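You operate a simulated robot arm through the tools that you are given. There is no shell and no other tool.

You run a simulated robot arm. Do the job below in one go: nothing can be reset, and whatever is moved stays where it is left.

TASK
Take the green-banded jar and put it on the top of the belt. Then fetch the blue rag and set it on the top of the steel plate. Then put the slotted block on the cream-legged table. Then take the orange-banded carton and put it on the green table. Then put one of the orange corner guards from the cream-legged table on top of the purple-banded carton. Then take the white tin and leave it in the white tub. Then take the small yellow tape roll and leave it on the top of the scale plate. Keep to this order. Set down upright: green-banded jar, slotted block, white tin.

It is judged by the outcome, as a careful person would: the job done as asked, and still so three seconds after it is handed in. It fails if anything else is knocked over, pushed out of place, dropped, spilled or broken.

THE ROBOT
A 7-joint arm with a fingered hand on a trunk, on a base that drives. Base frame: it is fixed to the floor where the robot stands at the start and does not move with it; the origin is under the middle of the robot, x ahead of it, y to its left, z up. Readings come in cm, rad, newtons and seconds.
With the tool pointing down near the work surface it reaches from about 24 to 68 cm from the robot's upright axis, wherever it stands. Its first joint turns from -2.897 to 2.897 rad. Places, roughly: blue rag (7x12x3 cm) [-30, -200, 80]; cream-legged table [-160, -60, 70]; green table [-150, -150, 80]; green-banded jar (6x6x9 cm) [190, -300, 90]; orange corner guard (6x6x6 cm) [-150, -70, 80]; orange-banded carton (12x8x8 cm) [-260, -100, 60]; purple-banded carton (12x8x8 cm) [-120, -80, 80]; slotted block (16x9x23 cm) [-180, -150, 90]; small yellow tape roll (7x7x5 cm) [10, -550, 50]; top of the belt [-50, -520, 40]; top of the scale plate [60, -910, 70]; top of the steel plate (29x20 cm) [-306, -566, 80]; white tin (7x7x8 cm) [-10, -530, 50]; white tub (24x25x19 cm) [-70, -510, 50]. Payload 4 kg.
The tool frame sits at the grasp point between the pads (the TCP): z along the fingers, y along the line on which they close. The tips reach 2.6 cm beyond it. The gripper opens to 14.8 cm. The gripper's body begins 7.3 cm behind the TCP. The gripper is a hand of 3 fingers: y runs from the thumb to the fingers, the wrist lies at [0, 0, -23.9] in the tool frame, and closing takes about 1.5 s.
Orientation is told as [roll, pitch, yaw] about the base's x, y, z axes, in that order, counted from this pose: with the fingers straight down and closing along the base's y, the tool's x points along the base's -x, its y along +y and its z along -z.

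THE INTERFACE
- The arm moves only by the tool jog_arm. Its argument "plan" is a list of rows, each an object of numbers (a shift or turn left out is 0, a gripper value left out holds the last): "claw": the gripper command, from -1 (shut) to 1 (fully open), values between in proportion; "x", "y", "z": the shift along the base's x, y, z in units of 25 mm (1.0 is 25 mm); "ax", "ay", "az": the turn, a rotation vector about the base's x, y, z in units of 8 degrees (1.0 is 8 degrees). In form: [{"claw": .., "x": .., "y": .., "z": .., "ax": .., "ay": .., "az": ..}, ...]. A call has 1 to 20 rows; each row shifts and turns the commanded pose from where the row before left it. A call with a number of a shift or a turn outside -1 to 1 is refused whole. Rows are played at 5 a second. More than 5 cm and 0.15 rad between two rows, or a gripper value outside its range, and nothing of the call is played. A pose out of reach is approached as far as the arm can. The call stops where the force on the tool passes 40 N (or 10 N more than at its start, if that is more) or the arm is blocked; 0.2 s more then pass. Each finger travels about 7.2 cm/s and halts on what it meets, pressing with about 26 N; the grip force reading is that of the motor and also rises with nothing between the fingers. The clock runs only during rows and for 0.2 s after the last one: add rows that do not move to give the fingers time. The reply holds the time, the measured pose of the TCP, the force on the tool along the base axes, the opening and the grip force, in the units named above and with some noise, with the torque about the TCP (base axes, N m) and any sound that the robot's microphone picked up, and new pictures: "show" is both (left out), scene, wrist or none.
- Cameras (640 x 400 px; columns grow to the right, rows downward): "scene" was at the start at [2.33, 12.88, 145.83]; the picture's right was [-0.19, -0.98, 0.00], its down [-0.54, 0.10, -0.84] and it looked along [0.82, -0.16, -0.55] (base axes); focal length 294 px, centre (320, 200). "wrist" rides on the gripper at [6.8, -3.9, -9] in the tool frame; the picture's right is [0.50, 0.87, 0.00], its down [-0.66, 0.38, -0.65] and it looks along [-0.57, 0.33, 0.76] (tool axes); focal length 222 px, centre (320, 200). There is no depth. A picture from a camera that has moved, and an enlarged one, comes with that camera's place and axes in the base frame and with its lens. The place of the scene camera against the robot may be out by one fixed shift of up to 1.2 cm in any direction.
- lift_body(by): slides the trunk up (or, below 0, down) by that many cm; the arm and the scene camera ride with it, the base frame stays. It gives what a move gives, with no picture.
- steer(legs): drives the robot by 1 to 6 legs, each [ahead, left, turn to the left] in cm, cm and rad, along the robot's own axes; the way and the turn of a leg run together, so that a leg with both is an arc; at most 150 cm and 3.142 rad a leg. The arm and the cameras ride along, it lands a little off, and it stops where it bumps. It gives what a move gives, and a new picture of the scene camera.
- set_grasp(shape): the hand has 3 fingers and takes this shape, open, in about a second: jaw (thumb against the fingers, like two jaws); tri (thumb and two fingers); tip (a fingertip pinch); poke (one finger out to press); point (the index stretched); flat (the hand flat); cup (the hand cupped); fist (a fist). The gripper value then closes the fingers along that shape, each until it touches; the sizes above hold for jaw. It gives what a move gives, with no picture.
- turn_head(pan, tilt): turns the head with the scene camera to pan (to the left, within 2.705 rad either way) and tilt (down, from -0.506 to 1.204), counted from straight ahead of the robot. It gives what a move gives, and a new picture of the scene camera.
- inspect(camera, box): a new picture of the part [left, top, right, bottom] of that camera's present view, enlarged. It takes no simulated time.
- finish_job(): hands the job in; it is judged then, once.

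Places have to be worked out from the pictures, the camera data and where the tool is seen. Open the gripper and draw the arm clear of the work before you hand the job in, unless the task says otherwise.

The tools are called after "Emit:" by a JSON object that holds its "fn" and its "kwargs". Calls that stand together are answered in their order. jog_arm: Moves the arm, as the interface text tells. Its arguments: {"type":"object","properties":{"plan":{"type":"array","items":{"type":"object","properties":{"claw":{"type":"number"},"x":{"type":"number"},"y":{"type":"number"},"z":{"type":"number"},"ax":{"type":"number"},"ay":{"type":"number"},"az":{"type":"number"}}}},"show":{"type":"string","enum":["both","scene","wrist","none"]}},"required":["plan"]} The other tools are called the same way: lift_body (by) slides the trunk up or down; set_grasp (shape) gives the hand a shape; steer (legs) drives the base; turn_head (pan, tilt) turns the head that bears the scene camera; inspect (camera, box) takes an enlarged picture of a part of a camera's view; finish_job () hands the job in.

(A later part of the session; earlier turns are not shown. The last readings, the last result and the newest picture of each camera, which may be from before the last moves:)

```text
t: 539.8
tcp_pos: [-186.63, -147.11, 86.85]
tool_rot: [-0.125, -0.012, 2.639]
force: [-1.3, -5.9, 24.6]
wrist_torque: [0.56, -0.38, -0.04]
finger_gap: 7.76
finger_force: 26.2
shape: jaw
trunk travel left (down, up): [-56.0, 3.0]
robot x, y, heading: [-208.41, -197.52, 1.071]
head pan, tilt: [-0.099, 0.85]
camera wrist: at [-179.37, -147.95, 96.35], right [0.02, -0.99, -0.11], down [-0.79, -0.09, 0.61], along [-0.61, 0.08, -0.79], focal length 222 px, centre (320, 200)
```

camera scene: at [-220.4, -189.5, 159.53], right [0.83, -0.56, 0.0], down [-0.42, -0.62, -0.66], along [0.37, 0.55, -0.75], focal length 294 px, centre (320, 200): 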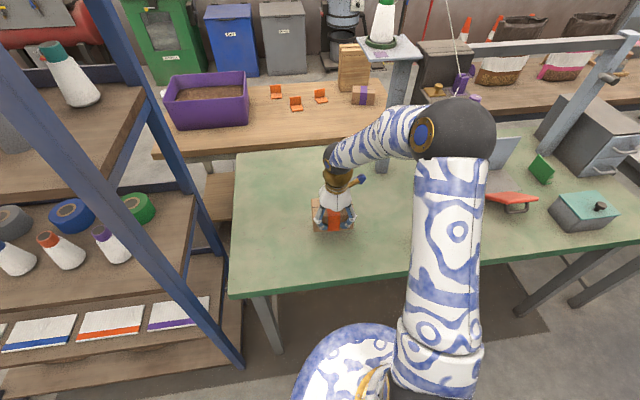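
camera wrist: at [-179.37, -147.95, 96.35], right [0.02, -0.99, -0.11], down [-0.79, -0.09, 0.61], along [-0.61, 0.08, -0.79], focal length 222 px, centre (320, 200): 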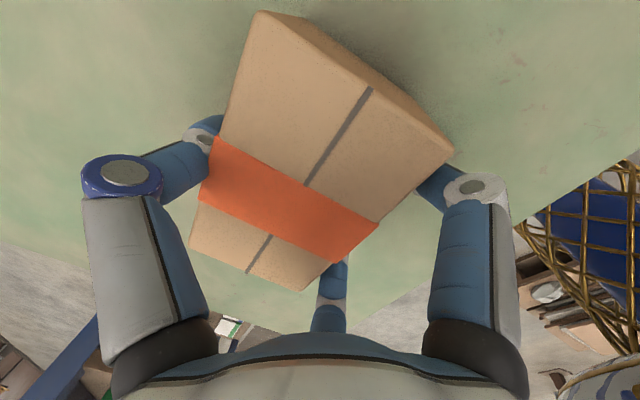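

The far edge touched first, so the carton is slightly tilted. I'll lift a few millimetres, lean the tool 7° more forward to level it, and lower again.

Emit:
{"fn": "jog_arm", "kwargs": {"plan": [{"z": 0.25}, {"ax": 0.4, "ay": -0.22}, {"ax": 0.4, "ay": -0.22}, {}], "show": "none"}}

Emit:
{"fn": "jog_arm", "kwargs": {"plan": [{"z": -0.1}, {"z": -0.1}, {"z": -0.1}, {}], "show": "both"}}

```text
t: 540.8
tcp_pos: [-186.73, -146.97, 87.48]
tool_rot: [-0.249, -0.01, 2.64]
force: [-0.2, 0.3, -1.7]
wrist_torque: [0.01, 0.03, -0.02]
finger_gap: 7.76
finger_force: 26.1
shape: jaw
trunk travel left (down, up): [-56.0, 3.0]
robot x, y, heading: [-208.3, -197.51, 1.073]
head pan, tilt: [-0.099, 0.85]
```

```text
t: 541.8
tcp_pos: [-186.72, -146.97, 86.85]
tool_rot: [-0.252, -0.013, 2.64]
force: [1.9, 4.4, 31.6]
wrist_torque: [-0.35, 0.14, 0.0]
finger_gap: 7.96
finger_force: 26.0
shape: jaw
trunk travel left (down, up): [-56.0, 3.0]
robot x, y, heading: [-208.49, -197.31, 1.072]
head pan, tilt: [-0.099, 0.85]
camera scene: at [-220.5, -189.72, 159.56], right [0.83, -0.56, 0.0], down [-0.42, -0.62, -0.66], along [0.37, 0.55, -0.75], focal length 294 px, centre (320, 200)
camera wrist: at [-179.94, -148.88, 96.51], right [0.03, -0.97, -0.22], down [-0.82, -0.15, 0.55], along [-0.57, 0.17, -0.81], focal length 222 px, centre (320, 200)
```

scene: 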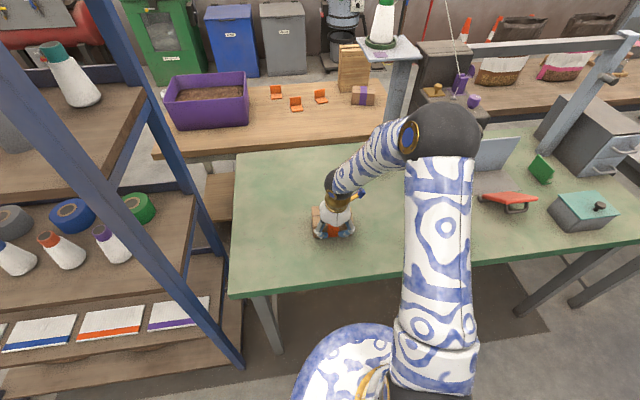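
wrist: 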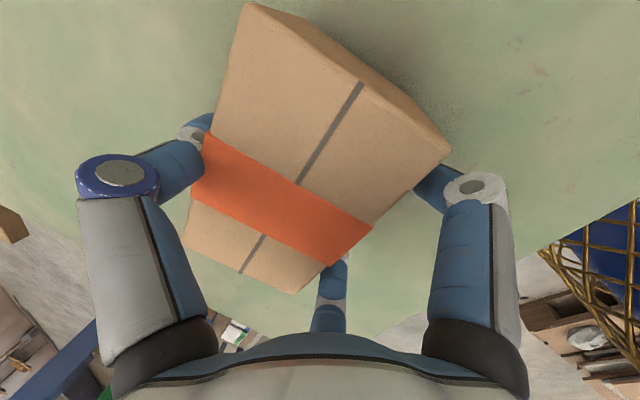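

Now it rests evenly. I'll ease up and open the fingers.

Emit:
{"fn": "jog_arm", "kwargs": {"plan": [{"z": 0.1}, {}, {"claw": 0.4}, {}, {}, {"claw": 0.9}, {}, {}, {}], "show": "wrist"}}

```text
t: 543.8
tcp_pos: [-186.77, -146.84, 86.93]
tool_rot: [-0.25, -0.012, 2.639]
force: [-0.2, 0.6, 0.1]
wrist_torque: [0.0, 0.01, -0.02]
finger_gap: 14.03
finger_force: 0.1
shape: jaw
trunk travel left (down, up): [-56.0, 3.0]
robot x, y, heading: [-208.38, -197.43, 1.075]
head pan, tilt: [-0.099, 0.85]
camera wrist: at [-179.92, -148.82, 96.58], right [0.03, -0.98, -0.22], down [-0.82, -0.15, 0.55], along [-0.57, 0.16, -0.81], focal length 222 px, centre (320, 200)
```

wrist: 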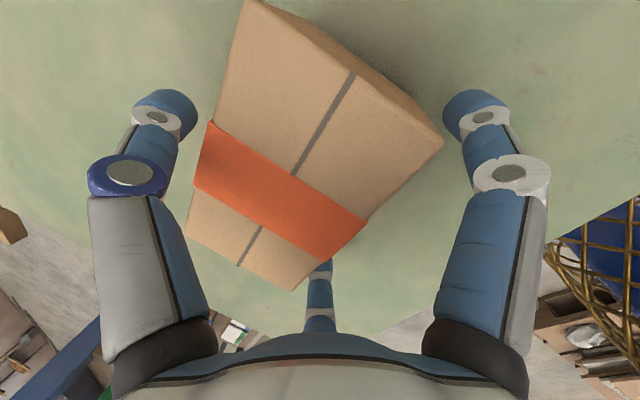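

Released cleanly. Rising straight up.

Emit:
{"fn": "jog_arm", "kwargs": {"plan": [{"z": 0.4}, {"z": 0.7}, {"z": 1}, {"z": 1}, {"z": 1}, {"z": 1}, {"z": 1}, {"z": 1}, {}], "show": "both"}}

```text
t: 545.8
tcp_pos: [-186.61, -146.84, 104.73]
tool_rot: [-0.248, -0.011, 2.64]
force: [0.2, -0.2, 0.2]
wrist_torque: [0.02, 0.0, -0.05]
finger_gap: 14.03
finger_force: 0.0
shape: jaw
trunk travel left (down, up): [-56.0, 3.0]
robot x, y, heading: [-208.45, -197.53, 1.073]
head pan, tilt: [-0.099, 0.85]
camera scene: at [-220.42, -189.53, 159.53], right [0.83, -0.56, 0.0], down [-0.42, -0.62, -0.66], along [0.37, 0.55, -0.75], focal length 294 px, centre (320, 200)
camera wrist: at [-179.92, -148.86, 114.35], right [0.03, -0.98, -0.22], down [-0.82, -0.15, 0.55], along [-0.57, 0.16, -0.81], focal length 222 px, centre (320, 200)
```

scene: 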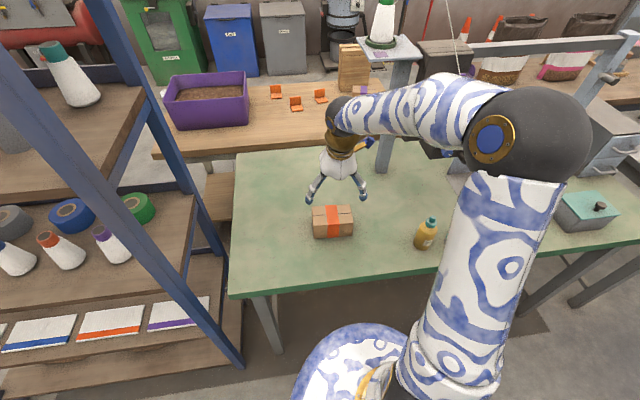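
wrist: 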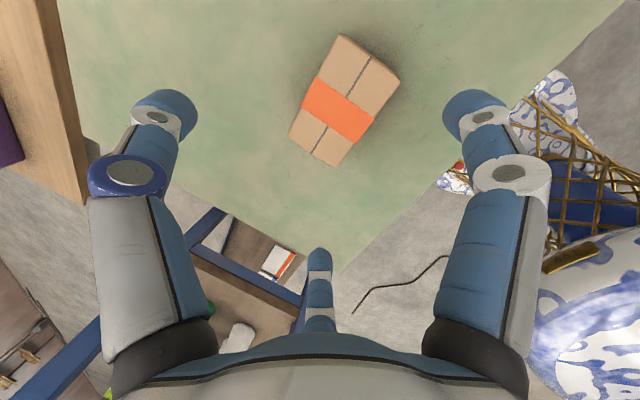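

The orange-banded carton lies flat on the green table. Next: the corner guard. I'll retract and level the hand, then go round through the gap to the wall side again.

Emit:
{"fn": "jog_arm", "kwargs": {"plan": [{"x": -0.48, "y": -0.87, "ax": -0.2, "ay": 0.107}, {"x": -0.48, "y": -0.87, "ax": -0.2, "ay": 0.107}, {"x": -0.48, "y": -0.87, "ax": -0.2, "ay": 0.107}, {"x": -0.48, "y": -0.87, "ax": -0.2, "ay": 0.107}, {"x": -0.48, "y": -0.87, "ax": -0.2, "ay": 0.107}, {"x": -0.48, "y": -0.87, "ax": -0.2, "ay": 0.107}, {"x": -0.48, "y": -0.87, "ax": -0.2, "ay": 0.107}, {"x": -0.3, "y": -0.5, "ax": -0.17, "ay": 0.1}, {}], "show": "none"}}

Emit:
{"fn": "steer", "kwargs": {"legs": [[0, 0, 1.605]]}}

Emit:
{"fn": "steer", "kwargs": {"legs": [[149, -1, 0], [46, 0, 0]]}}

Emit:
{"fn": "steer", "kwargs": {"legs": [[0, 0, -1.57]]}}

Emit:
{"fn": "turn_head", "kwargs": {"pan": 0.0, "tilt": 0.7}}

```text
t: 547.8
tcp_pos: [-195.8, -163.41, 104.58]
tool_rot: [0.001, -0.01, 2.637]
force: [-0.1, 0.6, -0.6]
wrist_torque: [-0.01, -0.04, -0.02]
finger_gap: 14.05
finger_force: 0.0
shape: jaw
trunk travel left (down, up): [-56.0, 3.0]
robot x, y, heading: [-208.27, -197.46, 1.073]
head pan, tilt: [-0.099, 0.85]
```

```text
t: 552.1
tcp_pos: [-242.47, -185.14, 104.74]
tool_rot: [-0.001, -0.009, -2.069]
force: [-0.6, -0.3, -0.7]
wrist_torque: [0.02, -0.03, -0.03]
finger_gap: 14.03
finger_force: 0.0
shape: jaw
trunk travel left (down, up): [-56.0, 3.0]
robot x, y, heading: [-207.96, -197.34, 2.652]
head pan, tilt: [-0.099, 0.85]
camera scene: at [-217.03, -209.75, 159.53], right [0.56, 0.83, 0.0], down [0.62, -0.42, -0.66], along [-0.55, 0.37, -0.75], focal length 294 px, centre (320, 200)
```

scene: 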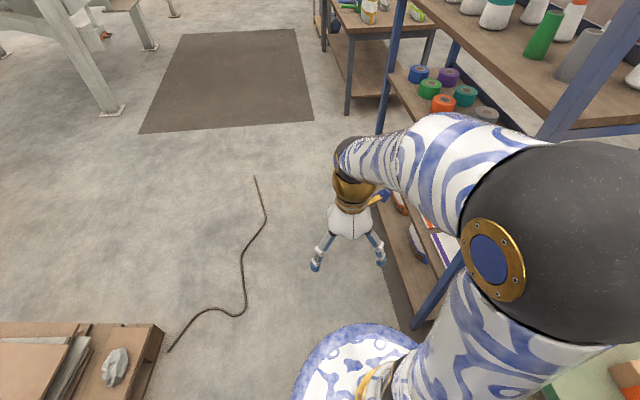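

```text
t: 561.8
tcp_pos: [-414.59, -92.24, 104.58]
tool_rot: [0.001, -0.01, -2.066]
force: [-0.5, -0.2, -0.2]
wrist_torque: [0.01, 0.02, 0.0]
finger_gap: 14.04
finger_force: 0.1
shape: jaw
trunk travel left (down, up): [-56.0, 3.0]
robot x, y, heading: [-380.85, -104.32, 2.653]
head pan, tilt: [-0.099, 0.85]
camera scene: at [-389.15, -116.79, 159.53], right [0.55, 0.83, 0.0], down [0.63, -0.42, -0.66], along [-0.55, 0.37, -0.75], focal length 294 px, centre (320, 200)
```

scene: 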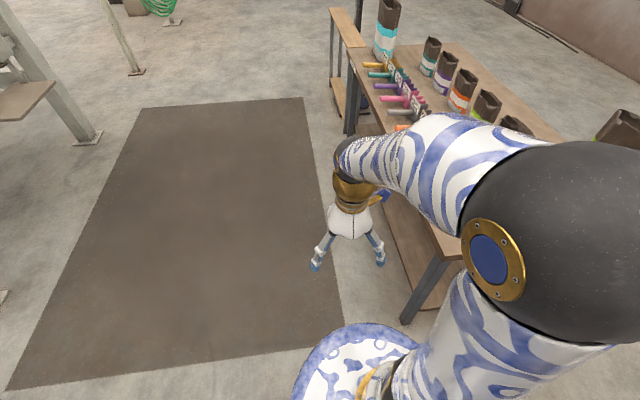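

```text
t: 566.1
tcp_pos: [-367.56, -70.59, 104.58]
tool_rot: [0.0, -0.008, 2.624]
force: [-0.6, 0.2, -0.1]
wrist_torque: [0.0, 0.02, 0.02]
finger_gap: 14.05
finger_force: 0.0
shape: jaw
trunk travel left (down, up): [-56.0, 3.0]
robot x, y, heading: [-380.42, -104.53, 1.059]
head pan, tilt: [-0.099, 0.85]
camera scene: at [-392.44, -96.42, 159.53], right [0.82, -0.57, 0.0], down [-0.43, -0.62, -0.66], along [0.38, 0.54, -0.75], focal length 294 px, centre (320, 200)
```

scene: 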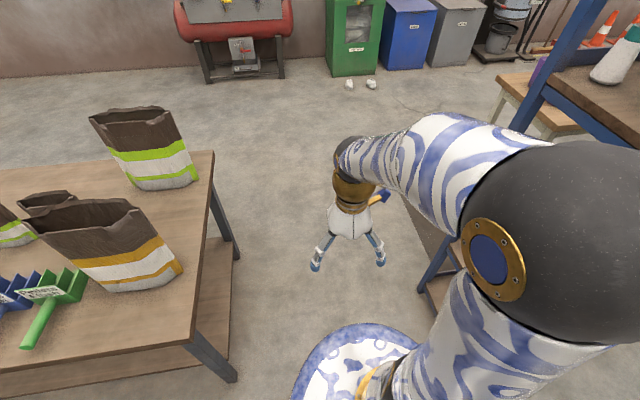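

```text
t: 566.8
tcp_pos: [-367.48, -70.59, 104.7]
tool_rot: [0.0, -0.009, 2.625]
force: [-1.3, -0.3, 0.3]
wrist_torque: [0.0, -0.04, -0.01]
finger_gap: 14.04
finger_force: 0.2
shape: jaw
trunk travel left (down, up): [-56.0, 3.0]
robot x, y, heading: [-380.51, -104.47, 1.059]
head pan, tilt: [0.0, 0.7]
camera scene: at [-392.77, -95.42, 160.75], right [0.87, -0.49, 0.0], down [-0.32, -0.56, -0.76], along [0.37, 0.67, -0.64], focal length 294 px, centre (320, 200)
```

scene: 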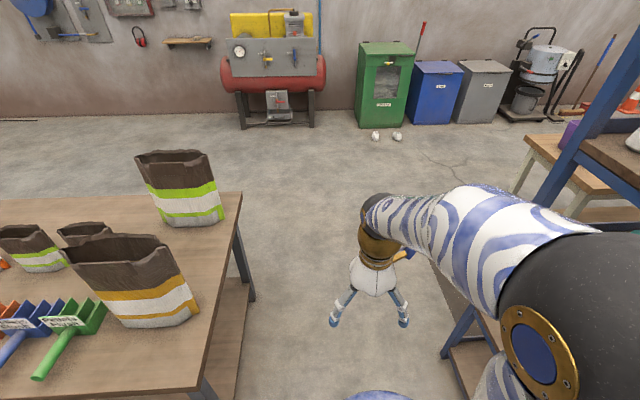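

Clear ahead. Driving through the gap to the wall aisle and turning right along it.

Emit:
{"fn": "steer", "kwargs": {"legs": [[148, 1, 0], [60, 0, 0]]}}

Emit:
{"fn": "steer", "kwargs": {"legs": [[0, 0, -1.53]]}}

Emit:
{"fn": "turn_head", "kwargs": {"pan": -0.2, "tilt": 0.55}}

```text
t: 577.2
tcp_pos: [-261.66, 110.35, 104.59]
tool_rot: [0.0, -0.01, 2.598]
force: [-0.4, 0.1, -0.2]
wrist_torque: [-0.01, 0.02, -0.05]
finger_gap: 14.05
finger_force: 0.0
shape: jaw
trunk travel left (down, up): [-56.0, 3.0]
robot x, y, heading: [-275.6, 76.63, 1.036]
head pan, tilt: [0.0, 0.7]
camera scene: at [-287.55, 86.21, 160.75], right [0.86, -0.51, 0.0], down [-0.33, -0.55, -0.76], along [0.39, 0.66, -0.64], focal length 294 px, centre (320, 200)
```

scene: 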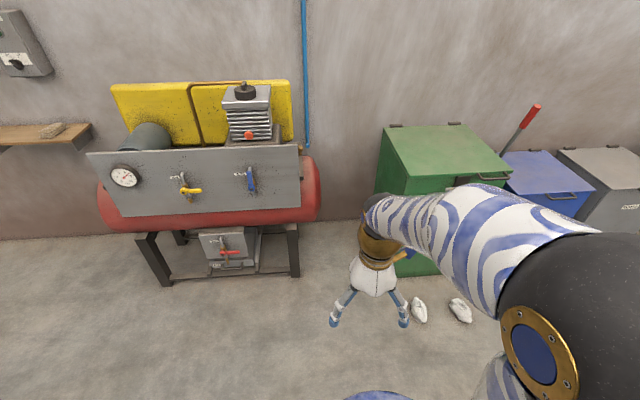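

```text
t: 581.4
tcp_pos: [-241.9, 63.05, 104.65]
tool_rot: [0.0, -0.01, 1.031]
force: [-0.5, -0.4, 0.1]
wrist_torque: [-0.02, -0.03, 0.01]
finger_gap: 14.06
finger_force: 0.0
shape: jaw
trunk travel left (down, up): [-56.0, 3.0]
robot x, y, heading: [-275.74, 76.86, -0.541]
head pan, tilt: [0.0, 0.7]
camera scene: at [-266.03, 88.0, 160.76], right [-0.51, -0.86, 0.0], down [-0.55, 0.33, -0.76], along [0.66, -0.39, -0.64], focal length 294 px, centre (320, 200)
```

scene: 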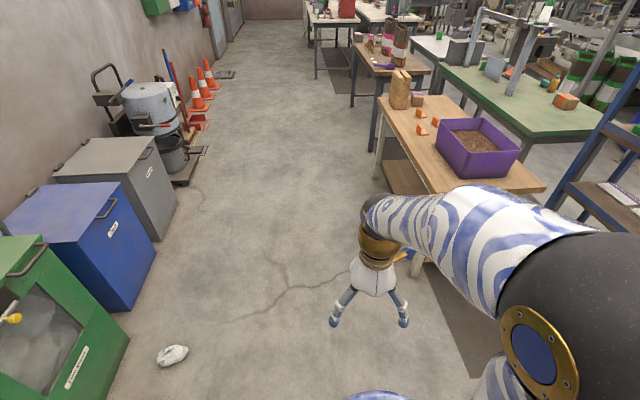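

```text
t: 582.1
tcp_pos: [-241.84, 62.99, 104.64]
tool_rot: [0.0, -0.008, 1.029]
force: [-0.2, 0.0, 0.0]
wrist_torque: [-0.02, 0.01, -0.01]
finger_gap: 14.03
finger_force: 0.2
shape: jaw
trunk travel left (down, up): [-56.0, 3.0]
robot x, y, heading: [-275.36, 76.63, -0.535]
head pan, tilt: [-0.201, 0.55]
camera scene: at [-266.68, 86.31, 162.07], right [-0.67, -0.74, 0.0], down [-0.39, 0.35, -0.85], along [0.63, -0.57, -0.52], focal length 294 px, centre (320, 200)
```

scene: 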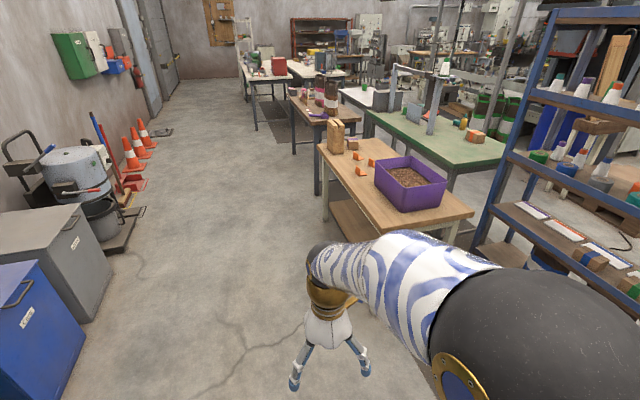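

Everything placed so far looks in order. I'll straighten, drive along the wall aisle to the middle of the cream table, and turn to face it.

Emit:
{"fn": "steer", "kwargs": {"legs": [[0, 0, 0.074], [147, 8, 0], [39, 0, 0]]}}

Emit:
{"fn": "steer", "kwargs": {"legs": [[0, 0, -1.57]]}}

Emit:
{"fn": "turn_head", "kwargs": {"pan": 0.0, "tilt": 0.8}}

```text
t: 592.0
tcp_pos: [-72.48, -18.48, 104.62]
tool_rot: [-0.001, -0.009, 1.045]
force: [0.0, -1.0, -0.8]
wrist_torque: [0.0, 0.01, 0.0]
finger_gap: 14.06
finger_force: 0.1
shape: jaw
trunk travel left (down, up): [-56.0, 3.0]
robot x, y, heading: [-106.29, -5.2, -0.516]
head pan, tilt: [-0.201, 0.55]
camera scene: at [-97.67, 4.4, 162.07], right [-0.66, -0.75, 0.0], down [-0.39, 0.34, -0.85], along [0.64, -0.56, -0.52], focal length 294 px, centre (320, 200)
```

scene: 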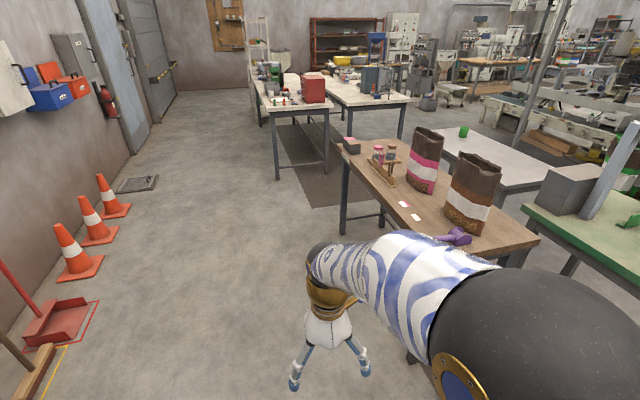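

```text
t: 596.3
tcp_pos: [-120.02, -38.86, 104.72]
tool_rot: [-0.001, -0.008, -0.543]
force: [-0.1, -0.5, -0.3]
wrist_torque: [-0.01, 0.0, 0.01]
finger_gap: 14.07
finger_force: 0.2
shape: jaw
trunk travel left (down, up): [-56.0, 3.0]
robot x, y, heading: [-106.64, -5.12, -2.107]
head pan, tilt: [-0.201, 0.55]
camera scene: at [-96.74, -14.96, 162.07], right [-0.74, 0.67, 0.0], down [0.35, 0.39, -0.85], along [-0.57, -0.63, -0.52], focal length 294 px, centre (320, 200)
```

scene: 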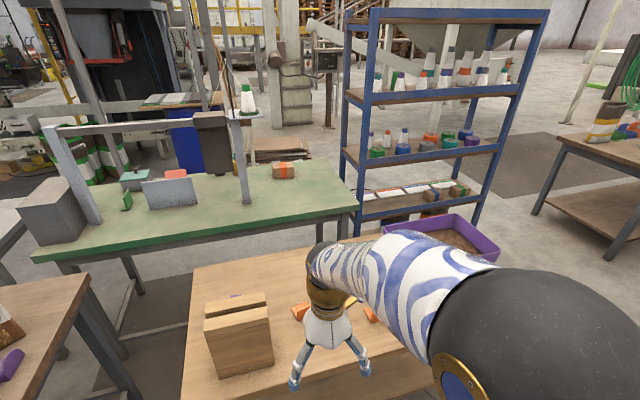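

```text
t: 597.1
tcp_pos: [-120.14, -38.79, 104.64]
tool_rot: [0.0, -0.01, -0.544]
force: [0.8, -0.3, -0.9]
wrist_torque: [-0.01, 0.03, -0.03]
finger_gap: 14.05
finger_force: 0.0
shape: jaw
trunk travel left (down, up): [-56.0, 3.0]
robot x, y, heading: [-106.26, -5.06, -2.107]
head pan, tilt: [0.0, 0.799]
camera scene: at [-94.83, -15.24, 159.94], right [-0.86, 0.51, 0.0], down [0.37, 0.62, -0.7], along [-0.36, -0.6, -0.72], focal length 294 px, centre (320, 200)
```

scene: 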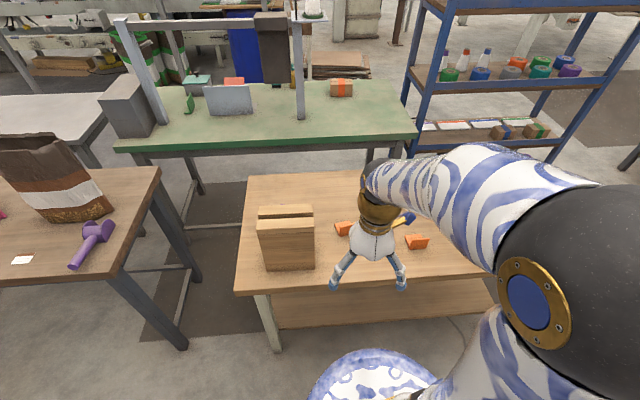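

I overshot the turn by 4°; I'll correct it and roll 20 cm closer to the table, then look at the guards with the wrist camera.

Emit:
{"fn": "steer", "kwargs": {"legs": [[0, 0, 0.07], [19, 0, 0]]}}

Emit:
{"fn": "turn_head", "kwargs": {"pan": -0.3, "tilt": 0.95}}

```text
t: 599.1
tcp_pos: [-126.31, -56.7, 104.58]
tool_rot: [0.002, -0.009, -0.472]
force: [0.4, -0.4, 0.6]
wrist_torque: [-0.04, -0.01, -0.03]
finger_gap: 14.03
finger_force: 0.1
shape: jaw
trunk travel left (down, up): [-56.0, 3.0]
robot x, y, heading: [-114.95, -22.03, -2.039]
head pan, tilt: [0.0, 0.799]
camera scene: at [-102.81, -31.5, 159.93], right [-0.89, 0.45, 0.0], down [0.32, 0.64, -0.7], along [-0.31, -0.62, -0.72], focal length 294 px, centre (320, 200)
```

scene: 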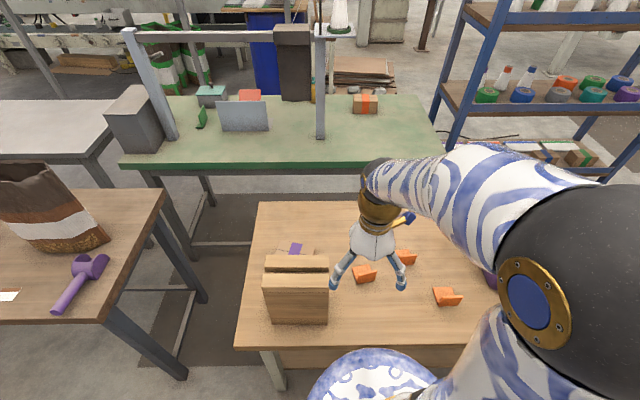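

```text
t: 599.9
tcp_pos: [-126.39, -56.71, 104.68]
tool_rot: [0.0, -0.009, -0.474]
force: [-0.8, -0.2, -0.2]
wrist_torque: [0.0, -0.02, 0.0]
finger_gap: 14.05
finger_force: 0.1
shape: jaw
trunk travel left (down, up): [-56.0, 3.0]
robot x, y, heading: [-114.93, -21.9, -2.04]
head pan, tilt: [-0.3, 0.949]
camera scene: at [-104.19, -29.46, 158.78], right [-0.72, 0.69, 0.0], down [0.56, 0.59, -0.58], along [-0.4, -0.42, -0.81], focal length 294 px, centre (320, 200)
```

scene: 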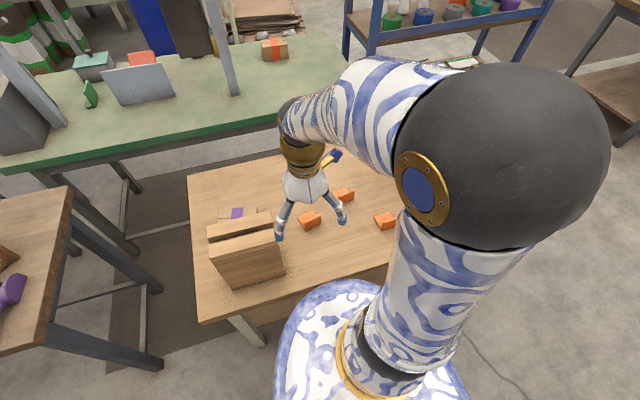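

I'll bring the hand over the front guard near [-155,-50] and look down at it.

Emit:
{"fn": "jog_arm", "kwargs": {"plan": [{"x": -0.9, "y": 0.15}, {"x": -0.9, "y": 0.15}, {"x": -0.9, "y": 0.15}, {"x": -0.9, "y": 0.15}, {"x": -0.9, "y": 0.15}, {"x": -0.9, "y": 0.15}, {"x": -0.9, "y": 0.15}, {"x": -0.9, "y": 0.15}, {"x": -0.9, "y": 0.15}, {"x": -0.9, "y": 0.15}, {"x": -0.9, "y": 0.15, "z": -0.5}, {"z": -1}, {"z": -1}, {}], "show": "both"}}

```text
t: 602.9
tcp_pos: [-146.03, -53.96, 99.5]
tool_rot: [-0.003, -0.009, -0.473]
force: [0.0, -0.4, -0.1]
wrist_torque: [0.0, 0.04, -0.02]
finger_gap: 14.05
finger_force: 0.0
shape: jaw
out of reach, approached as far as the arm can: row 1, 2, 3, 4
trunk travel left (down, up): [-56.0, 3.0]
robot x, y, heading: [-114.96, -22.3, -2.037]
head pan, tilt: [-0.3, 0.949]
camera scene: at [-104.22, -29.46, 158.78], right [-0.72, 0.69, 0.0], down [0.56, 0.59, -0.58], along [-0.4, -0.42, -0.81], focal length 294 px, centre (320, 200)
camera wrist: at [-153.87, -54.14, 108.42], right [-0.05, 1.0, 0.0], down [0.75, 0.04, 0.66], along [0.66, 0.03, -0.75], focal length 222 px, centre (320, 200)
```

scene: 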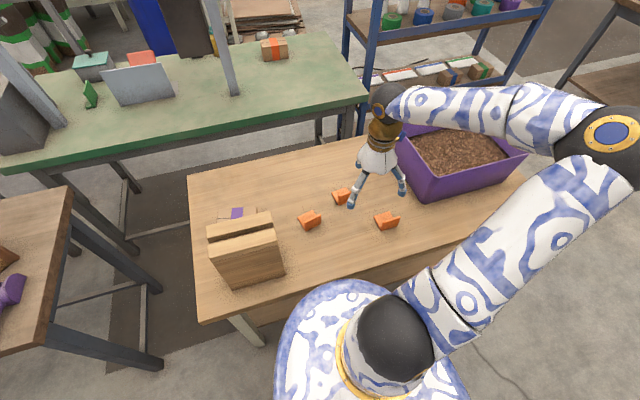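
wrist: 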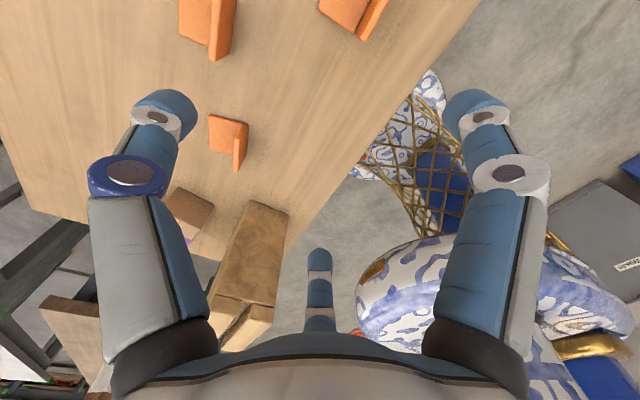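

Three L-shaped guards are visible. I'll zoom in to understand their shape and orientation.

Emit:
{"fn": "inspect", "kwargs": {"camera": "wrist", "box": [170, 0, 410, 180]}}

Emit:
{"fn": "inspect", "kwargs": {"camera": "scene", "box": [280, 170, 420, 250]}}

```text
2.22 times, centred on (290, 90) of wrist
camera zoom: at [-153.87, -54.14, 108.42], right [-0.05, 1.0, 0.0], down [0.75, 0.04, 0.66], along [0.66, 0.03, -0.75], focal length 494 px, centre (387, 444)
```

zoom: 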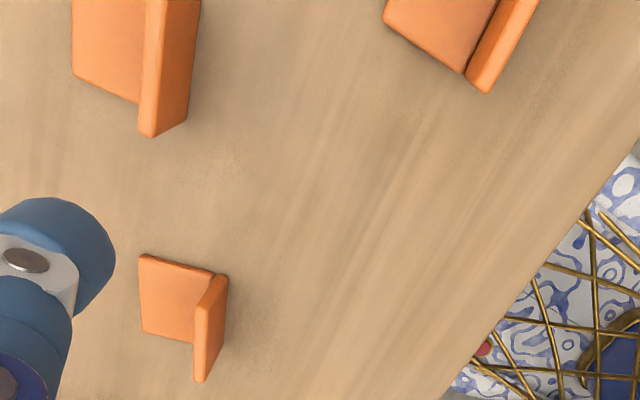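

```text
4.57 times, centred on (350, 210) of scene
camera zoom: at [-104.22, -29.46, 158.78], right [-0.72, 0.69, 0.0], down [0.56, 0.59, -0.58], along [-0.4, -0.42, -0.81], focal length 1344 px, centre (183, 154)
```

zoom: 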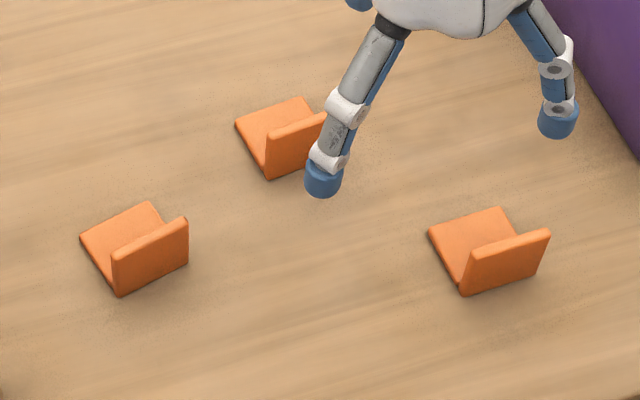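

The guards are L-shaped with a flat base and a 6 cm upright plate on the near side. I'll take the one straight ahead near [-137.4,-67.4], pinching its upright plate; moving over it with the fingers half closed.

Emit:
{"fn": "jog_arm", "kwargs": {"plan": [{"claw": 0.0, "x": 0.6, "y": -0.9}, {"x": 0.6, "y": -0.9, "az": 0.36}, {"x": 0.6, "y": -0.9, "az": 0.36}, {"x": 0.6, "y": -0.9, "az": 0.36}, {"x": 0.6, "y": -0.9, "az": 0.36}, {"x": 0.4, "y": -0.8}, {"z": -0.8}, {"z": -0.8}, {}], "show": "both"}}

```text
t: 604.9
tcp_pos: [-137.55, -66.93, 95.53]
tool_rot: [0.0, -0.009, -0.271]
force: [-1.2, -0.5, -0.5]
wrist_torque: [-0.04, 0.05, -0.03]
finger_gap: 7.44
finger_force: 0.1
shape: jaw
trunk travel left (down, up): [-56.0, 3.0]
robot x, y, heading: [-115.1, -22.29, -2.038]
head pan, tilt: [-0.3, 0.949]
camera scene: at [-104.21, -29.47, 158.78], right [-0.72, 0.69, 0.0], down [0.56, 0.59, -0.58], along [-0.4, -0.42, -0.81], focal length 294 px, centre (320, 200)
camera wrist: at [-145.17, -68.89, 104.51], right [-0.25, 0.97, 0.0], down [0.73, 0.19, 0.66], along [0.64, 0.16, -0.75], focal length 222 px, centre (320, 200)
```

scene: 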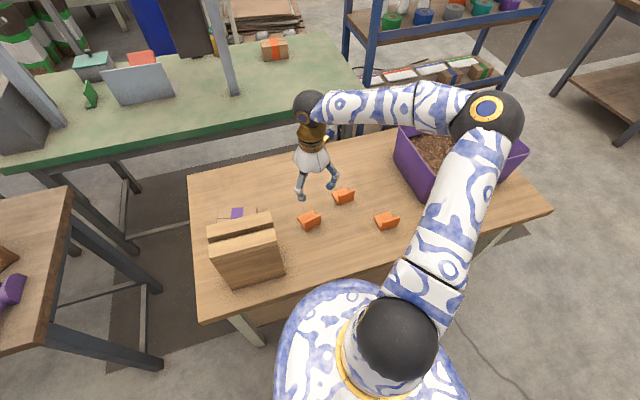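
wrist: 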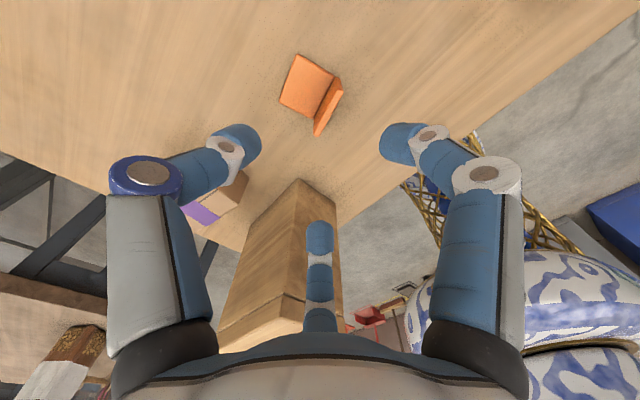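

Emit:
{"fn": "inspect", "kwargs": {"camera": "wrist", "box": [260, 40, 380, 150]}}

```text
3.64 times, centred on (320, 95) of wrist
camera zoom: at [-145.17, -68.89, 104.51], right [-0.25, 0.97, 0.0], down [0.73, 0.19, 0.66], along [0.64, 0.16, -0.75], focal length 808 px, centre (320, 582)
```

zoom: 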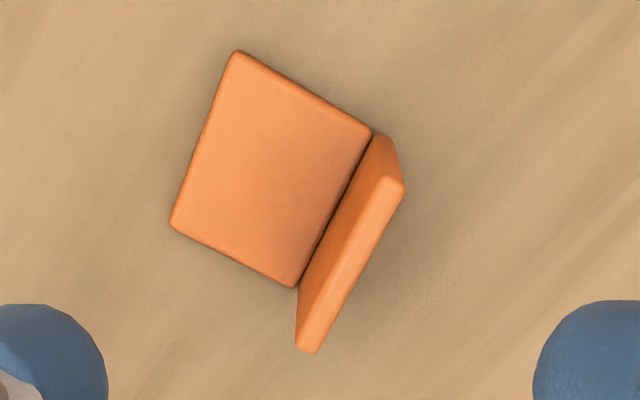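

From the wrist view the upright plate's centre line is at [-136.3,-65.7], top about z=78. I'll align and descend so the thumb is over the base plate and the fingers on the near side.

Emit:
{"fn": "jog_arm", "kwargs": {"plan": [{"x": 0.25, "y": 0.27, "az": 0.2}, {"x": 0.25, "y": 0.26, "az": 0.17, "z": -0.8}, {"z": -1}, {"z": -1}, {"z": -1}, {"z": -1}, {"z": -1}, {}], "show": "wrist"}}

```text
t: 606.7
tcp_pos: [-136.28, -65.63, 81.08]
tool_rot: [-0.001, -0.009, -0.22]
force: [-0.5, 0.2, 0.1]
wrist_torque: [-0.01, -0.01, -0.03]
finger_gap: 7.43
finger_force: 0.0
shape: jaw
trunk travel left (down, up): [-56.0, 3.0]
robot x, y, heading: [-114.86, -22.16, -2.046]
head pan, tilt: [-0.3, 0.949]
camera wrist: at [-143.85, -67.86, 90.05], right [-0.3, 0.95, 0.0], down [0.72, 0.23, 0.66], along [0.63, 0.19, -0.75], focal length 222 px, centre (320, 200)
```

wrist: 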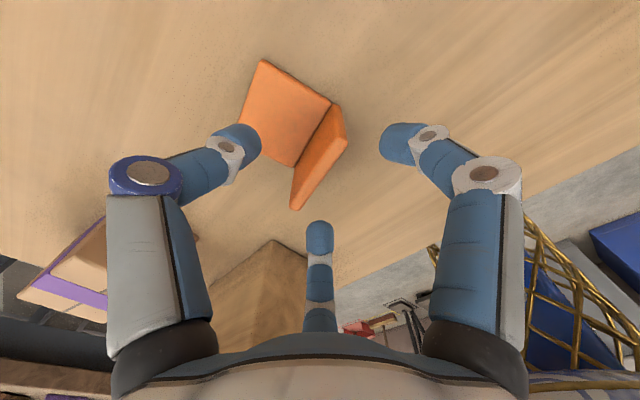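

Aligned. Descending the last 4 cm and closing gently.

Emit:
{"fn": "jog_arm", "kwargs": {"plan": [{"z": -0.6}, {"z": -0.5}, {"z": -0.5}, {}], "show": "wrist"}}

Emit:
{"fn": "jog_arm", "kwargs": {"plan": [{"claw": -1.0}, {}, {}, {}, {}, {}, {}, {}], "show": "both"}}

```text
t: 607.7
tcp_pos: [-136.35, -65.72, 77.33]
tool_rot: [-0.008, -0.008, -0.22]
force: [-2.6, -1.6, 39.9]
wrist_torque: [-1.89, 0.57, -0.08]
finger_gap: 7.52
finger_force: 0.1
shape: jaw
trunk travel left (down, up): [-56.0, 3.0]
robot x, y, heading: [-115.3, -22.35, -2.035]
head pan, tilt: [-0.3, 0.949]
camera wrist: at [-143.82, -67.92, 86.29], right [-0.3, 0.95, -0.01], down [0.72, 0.23, 0.66], along [0.63, 0.19, -0.75], focal length 222 px, centre (320, 200)
```

wrist: 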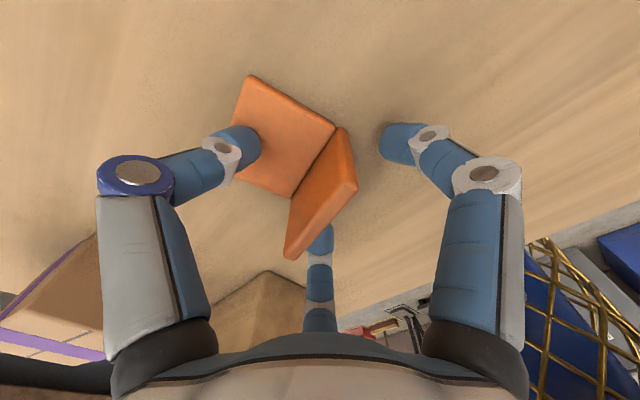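

```text
t: 609.5
tcp_pos: [-136.2, -65.59, 77.06]
tool_rot: [0.002, -0.008, -0.219]
force: [2.0, 4.6, 23.3]
wrist_torque: [-0.17, 0.05, 0.03]
finger_gap: 2.02
finger_force: 25.9
shape: jaw
trunk travel left (down, up): [-56.0, 3.0]
robot x, y, heading: [-115.13, -22.2, -2.037]
head pan, tilt: [-0.3, 0.949]
camera scene: at [-104.09, -29.24, 158.78], right [-0.72, 0.69, 0.0], down [0.56, 0.58, -0.58], along [-0.4, -0.42, -0.81], focal length 294 px, centre (320, 200)
camera wrist: at [-143.77, -67.83, 86.03], right [-0.3, 0.95, 0.0], down [0.72, 0.23, 0.66], along [0.63, 0.19, -0.75], focal length 222 px, centre (320, 200)
```

scene: 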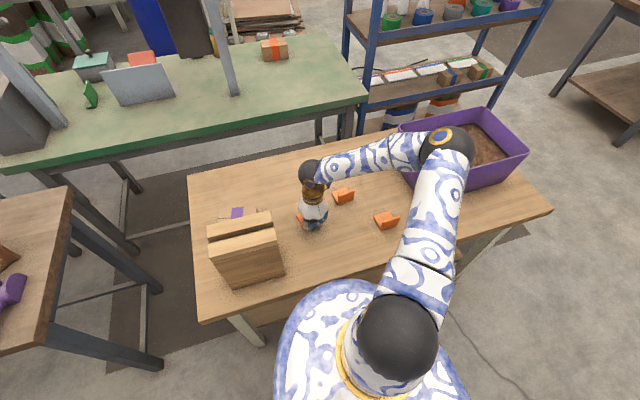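
wrist: 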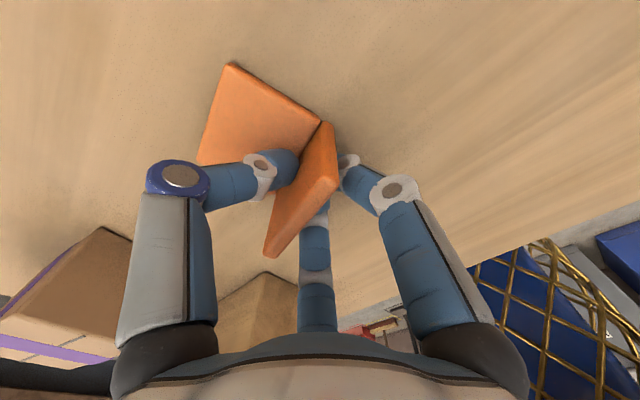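

The upright plate is pinched (26 N). I'll lift slowly.

Emit:
{"fn": "jog_arm", "kwargs": {"plan": [{"z": 0.2}, {"z": 0.3}, {"z": 0.5}, {"z": 0.8}, {}], "show": "both"}}

```text
t: 610.7
tcp_pos: [-136.11, -65.7, 81.53]
tool_rot: [0.0, -0.009, -0.219]
force: [0.1, -0.1, 0.5]
wrist_torque: [0.01, -0.01, 0.02]
finger_gap: 1.86
finger_force: 26.4
shape: jaw
trunk travel left (down, up): [-56.0, 3.0]
robot x, y, heading: [-114.83, -22.88, -2.034]
head pan, tilt: [-0.3, 0.949]
camera scene: at [-104.21, -29.46, 158.78], right [-0.72, 0.69, 0.0], down [0.56, 0.59, -0.58], along [-0.4, -0.42, -0.81], focal length 294 px, centre (320, 200)
camera wrist: at [-143.68, -68.0, 90.43], right [-0.3, 0.95, 0.0], down [0.72, 0.23, 0.66], along [0.63, 0.19, -0.75], focal length 222 px, centre (320, 200)
```

scene: 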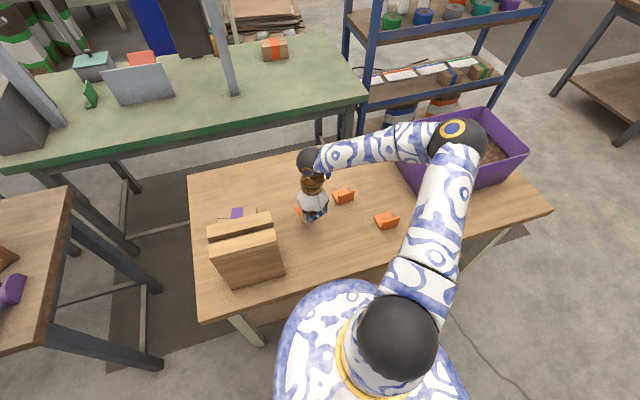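
wrist: 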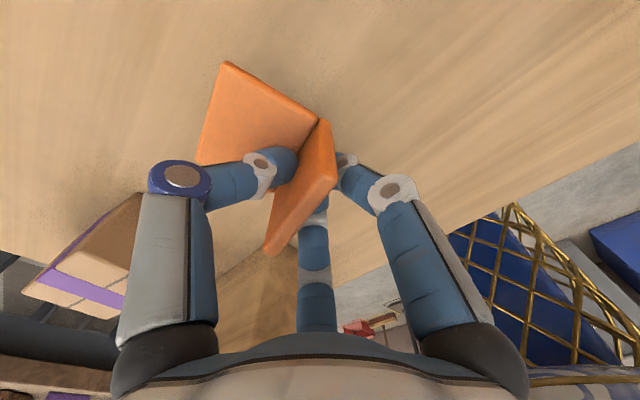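

The guard is held firmly. To keep the hand's body away from the block, I'll raise it, then move over the purple-banded carton while turning the hand 90°.

Emit:
{"fn": "jog_arm", "kwargs": {"plan": [{"z": 1}, {"z": 1}, {"z": 1}, {"z": 1}, {"z": 1}, {"z": 1}, {"z": 1}, {"z": 1}, {"z": 1}, {"z": 0.8}, {}], "show": "none"}}

Emit:
{"fn": "jog_arm", "kwargs": {"plan": [{"x": 0.55, "y": -0.6, "az": -0.95}, {"x": 0.55, "y": -0.6, "az": -0.95}, {"x": 0.55, "y": -0.6, "az": -0.95}, {"x": 0.55, "y": -0.6, "az": -0.95}, {"x": 0.55, "y": -0.6, "az": -0.95}, {"x": 0.55, "y": -0.6, "az": -0.95}, {"x": 0.55, "y": -0.6, "az": -0.95}, {"x": 0.55, "y": -0.6, "az": -0.95}, {"x": 0.55, "y": -0.6, "az": -0.95}, {"x": 0.55, "y": -0.6, "az": -0.95}, {"x": 0.55, "y": -0.6, "az": -0.95}, {"x": 0.55, "y": -0.5, "az": -0.8}, {}], "show": "both"}}

```text
t: 613.1
tcp_pos: [-136.44, -65.74, 106.08]
tool_rot: [0.0, -0.008, -0.219]
force: [0.2, 0.4, 0.3]
wrist_torque: [0.06, 0.01, 0.0]
finger_gap: 1.85
finger_force: 25.8
shape: jaw
trunk travel left (down, up): [-56.0, 3.0]
robot x, y, heading: [-115.13, -22.38, -2.036]
head pan, tilt: [-0.3, 0.949]
```

```text
t: 615.9
tcp_pos: [-122.1, -82.1, 106.22]
tool_rot: [0.002, -0.01, -1.681]
force: [0.1, -1.1, -0.3]
wrist_torque: [0.02, -0.01, -0.03]
finger_gap: 1.88
finger_force: 25.9
shape: jaw
out of reach, approached as far as the arm can: row 11, 12
trunk travel left (down, up): [-56.0, 3.0]
robot x, y, heading: [-114.63, -22.1, -2.04]
head pan, tilt: [-0.3, 0.949]
camera scene: at [-104.2, -29.47, 158.78], right [-0.72, 0.69, 0.0], down [0.56, 0.59, -0.58], along [-0.4, -0.42, -0.81], focal length 294 px, centre (320, 200)
camera wrist: at [-125.27, -74.86, 115.21], right [0.92, 0.4, 0.0], down [0.3, -0.69, 0.66], along [0.26, -0.61, -0.75], focal length 222 px, centre (320, 200)
```

scene: 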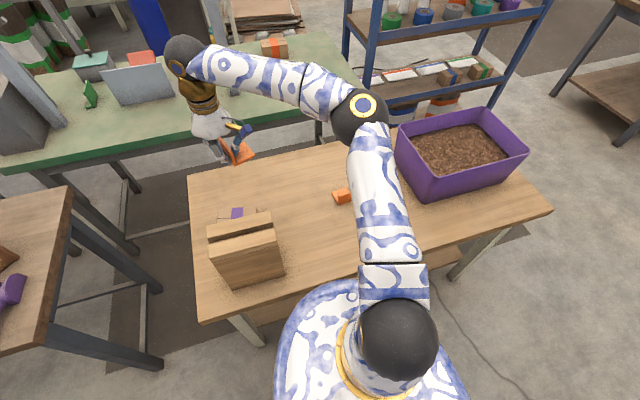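
wrist: 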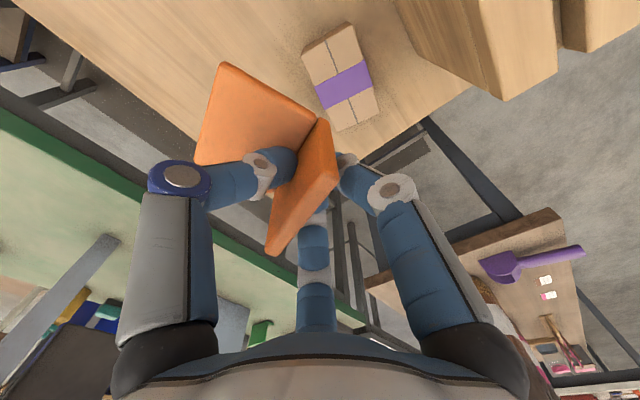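

The purple-banded carton's top is centred near [-118.6,-81.2], its long side at about -0.73 rad. I'll lower a bit and align the guard's base with it.

Emit:
{"fn": "jog_arm", "kwargs": {"plan": [{"z": -0.8, "az": -0.5}, {"z": -0.8, "az": -0.8, "x": 0.4}, {"z": -0.8, "az": -0.8, "x": 0.5, "y": -0.1}, {"z": -0.6, "az": -0.8, "x": 0.5, "y": -0.1}, {"az": -0.8, "x": 0.5, "y": -0.1}, {"az": -0.7, "x": 0.46, "y": -0.18}, {}], "show": "both"}}

```text
t: 617.5
tcp_pos: [-123.31, -83.15, 100.28]
tool_rot: [0.001, -0.012, -2.297]
force: [0.2, -0.2, -0.6]
wrist_torque: [0.0, -0.03, 0.0]
finger_gap: 1.83
finger_force: 25.8
shape: jaw
out of reach, approached as far as the arm can: row 3, 4, 5, 6
trunk travel left (down, up): [-56.0, 3.0]
robot x, y, heading: [-114.61, -22.69, -2.038]
head pan, tilt: [-0.3, 0.949]
camera scene: at [-104.19, -29.49, 158.78], right [-0.72, 0.69, 0.0], down [0.56, 0.59, -0.58], along [-0.4, -0.42, -0.81], focal length 294 px, centre (320, 200)
camera wrist: at [-121.67, -75.42, 109.36], right [0.98, -0.2, 0.0], down [-0.15, -0.74, 0.66], along [-0.14, -0.65, -0.75], focal length 222 px, centre (320, 200)
```

scene: 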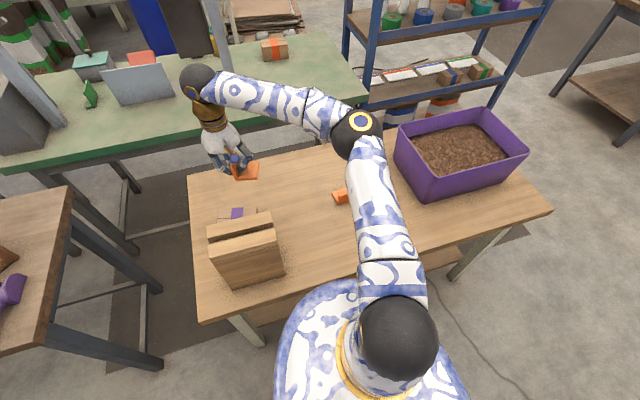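
wrist: 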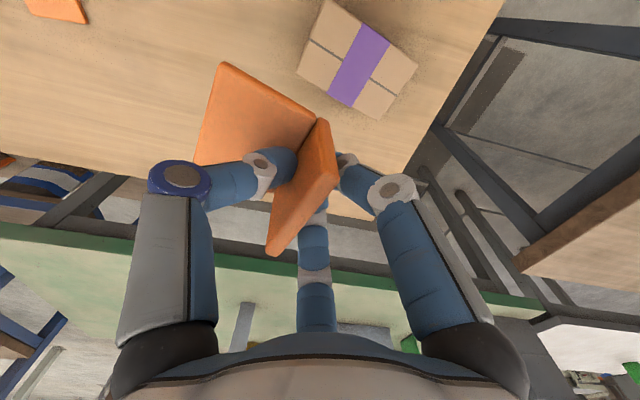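

The arm is near its limit in this posture. I'll shift the base 9 cm left and 2 cm ahead, which brings the carton into easier reach.

Emit:
{"fn": "steer", "kwargs": {"legs": [[2, 9, 0]]}}

Emit:
{"fn": "jog_arm", "kwargs": {"plan": [{"y": 0.5}, {"y": 0.5}, {"y": 0.3}, {}], "show": "both"}}

```text
t: 618.6
tcp_pos: [-115.95, -89.11, 100.36]
tool_rot: [0.0, -0.01, -2.297]
force: [0.8, 0.0, 0.0]
wrist_torque: [-0.01, -0.01, -0.01]
finger_gap: 1.85
finger_force: 25.9
shape: jaw
trunk travel left (down, up): [-56.0, 3.0]
robot x, y, heading: [-107.85, -28.12, -2.03]
head pan, tilt: [-0.3, 0.949]
camera scene: at [-96.99, -35.41, 158.77], right [-0.72, 0.69, 0.0], down [0.56, 0.58, -0.58], along [-0.4, -0.42, -0.81], focal length 294 px, centre (320, 200)
```

scene: 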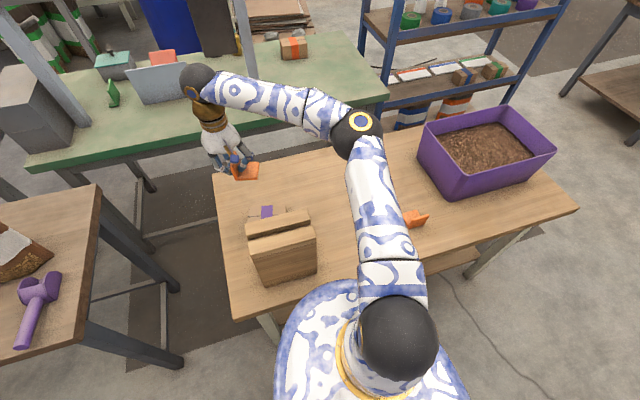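

```text
t: 619.6
tcp_pos: [-116.13, -85.66, 100.36]
tool_rot: [0.002, -0.011, -2.297]
force: [-0.2, 0.0, -0.7]
wrist_torque: [-0.04, 0.02, -0.02]
finger_gap: 1.87
finger_force: 26.5
shape: jaw
trunk travel left (down, up): [-56.0, 3.0]
robot x, y, heading: [-107.83, -28.08, -2.039]
head pan, tilt: [-0.3, 0.949]
camera scene: at [-97.05, -35.35, 158.78], right [-0.72, 0.69, 0.0], down [0.56, 0.58, -0.58], along [-0.4, -0.42, -0.81], focal length 294 px, centre (320, 200)
camera wrist: at [-114.6, -77.96, 109.35], right [0.98, -0.2, 0.0], down [-0.15, -0.74, 0.66], along [-0.14, -0.65, -0.75], focal length 222 px, centre (320, 200)
```

scene: 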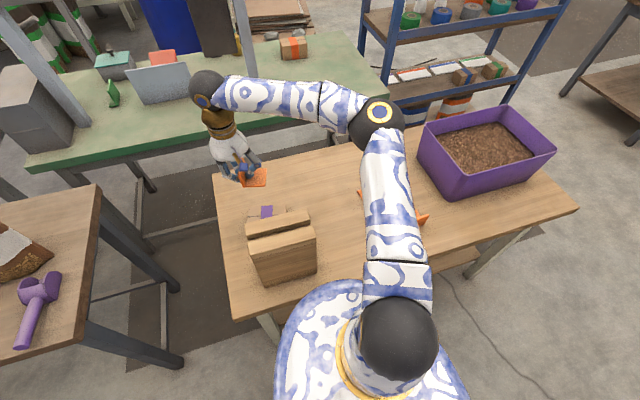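
wrist: 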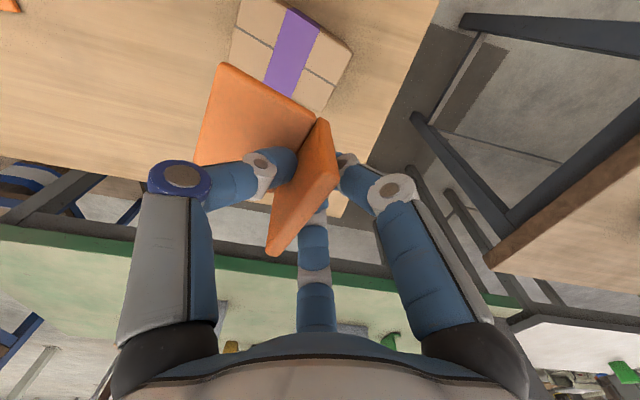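

The carton top is centred at about [-118.4,-81]; the guard's base is offset about 4.4 cm from the TCP, so I'll aim for [-114.6,-83.3] and lower to z≈90.

Emit:
{"fn": "jog_arm", "kwargs": {"plan": [{"x": 0.3, "y": 0.48}, {"x": 0.3, "y": 0.48}, {"z": -0.8}, {"z": -0.8}, {"z": -0.8}, {"z": -0.8}, {"z": -0.6}, {}], "show": "both"}}

```text
t: 621.4
tcp_pos: [-114.73, -83.36, 90.79]
tool_rot: [0.001, -0.011, -2.297]
force: [-0.2, 0.1, -0.2]
wrist_torque: [0.0, 0.01, 0.03]
finger_gap: 1.81
finger_force: 26.4
shape: jaw
trunk travel left (down, up): [-56.0, 3.0]
robot x, y, heading: [-107.78, -27.8, -2.037]
head pan, tilt: [-0.3, 0.949]
camera scene: at [-97.05, -35.35, 158.78], right [-0.72, 0.69, 0.0], down [0.56, 0.58, -0.58], along [-0.4, -0.42, -0.81], focal length 294 px, centre (320, 200)
camera wrist: at [-113.06, -75.59, 99.74], right [0.98, -0.2, 0.0], down [-0.15, -0.74, 0.66], along [-0.14, -0.65, -0.75], focal length 222 px, centre (320, 200)
```

scene: 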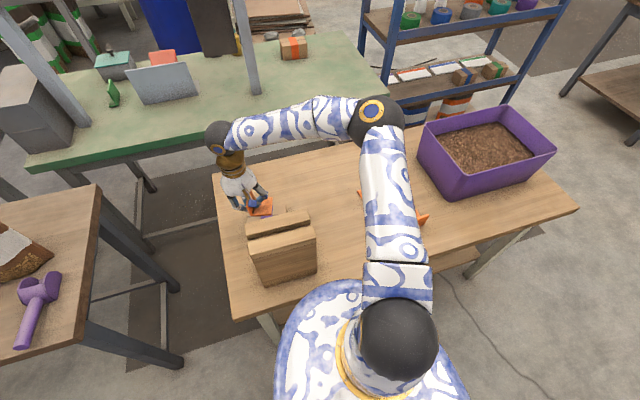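
wrist: 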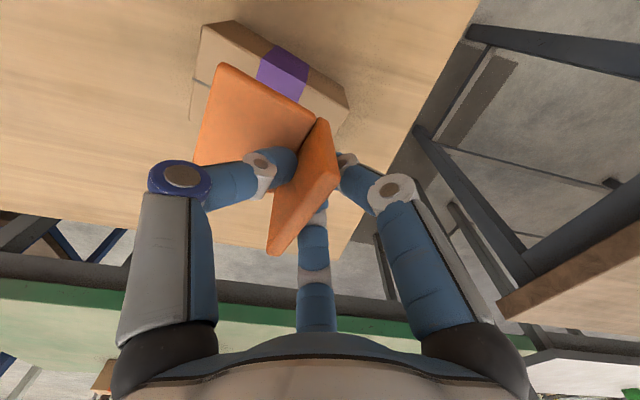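

Emit:
{"fn": "inspect", "kwargs": {"camera": "wrist", "box": [170, 0, 370, 200]}}

```text
2.00 times, centred on (270, 100) of wrist
camera zoom: at [-113.06, -75.59, 99.74], right [0.98, -0.2, 0.0], down [-0.15, -0.74, 0.66], along [-0.14, -0.65, -0.75], focal length 444 px, centre (420, 400)
```

zoom: 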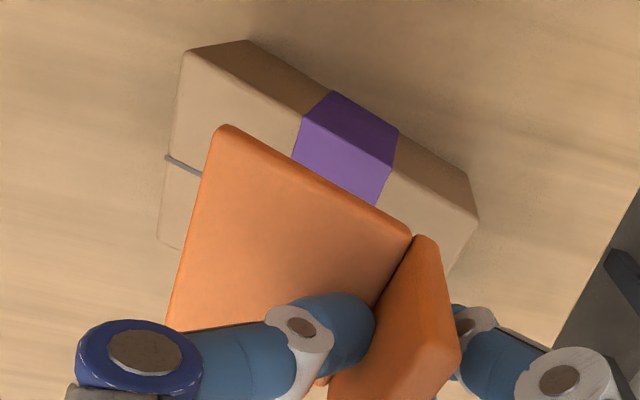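

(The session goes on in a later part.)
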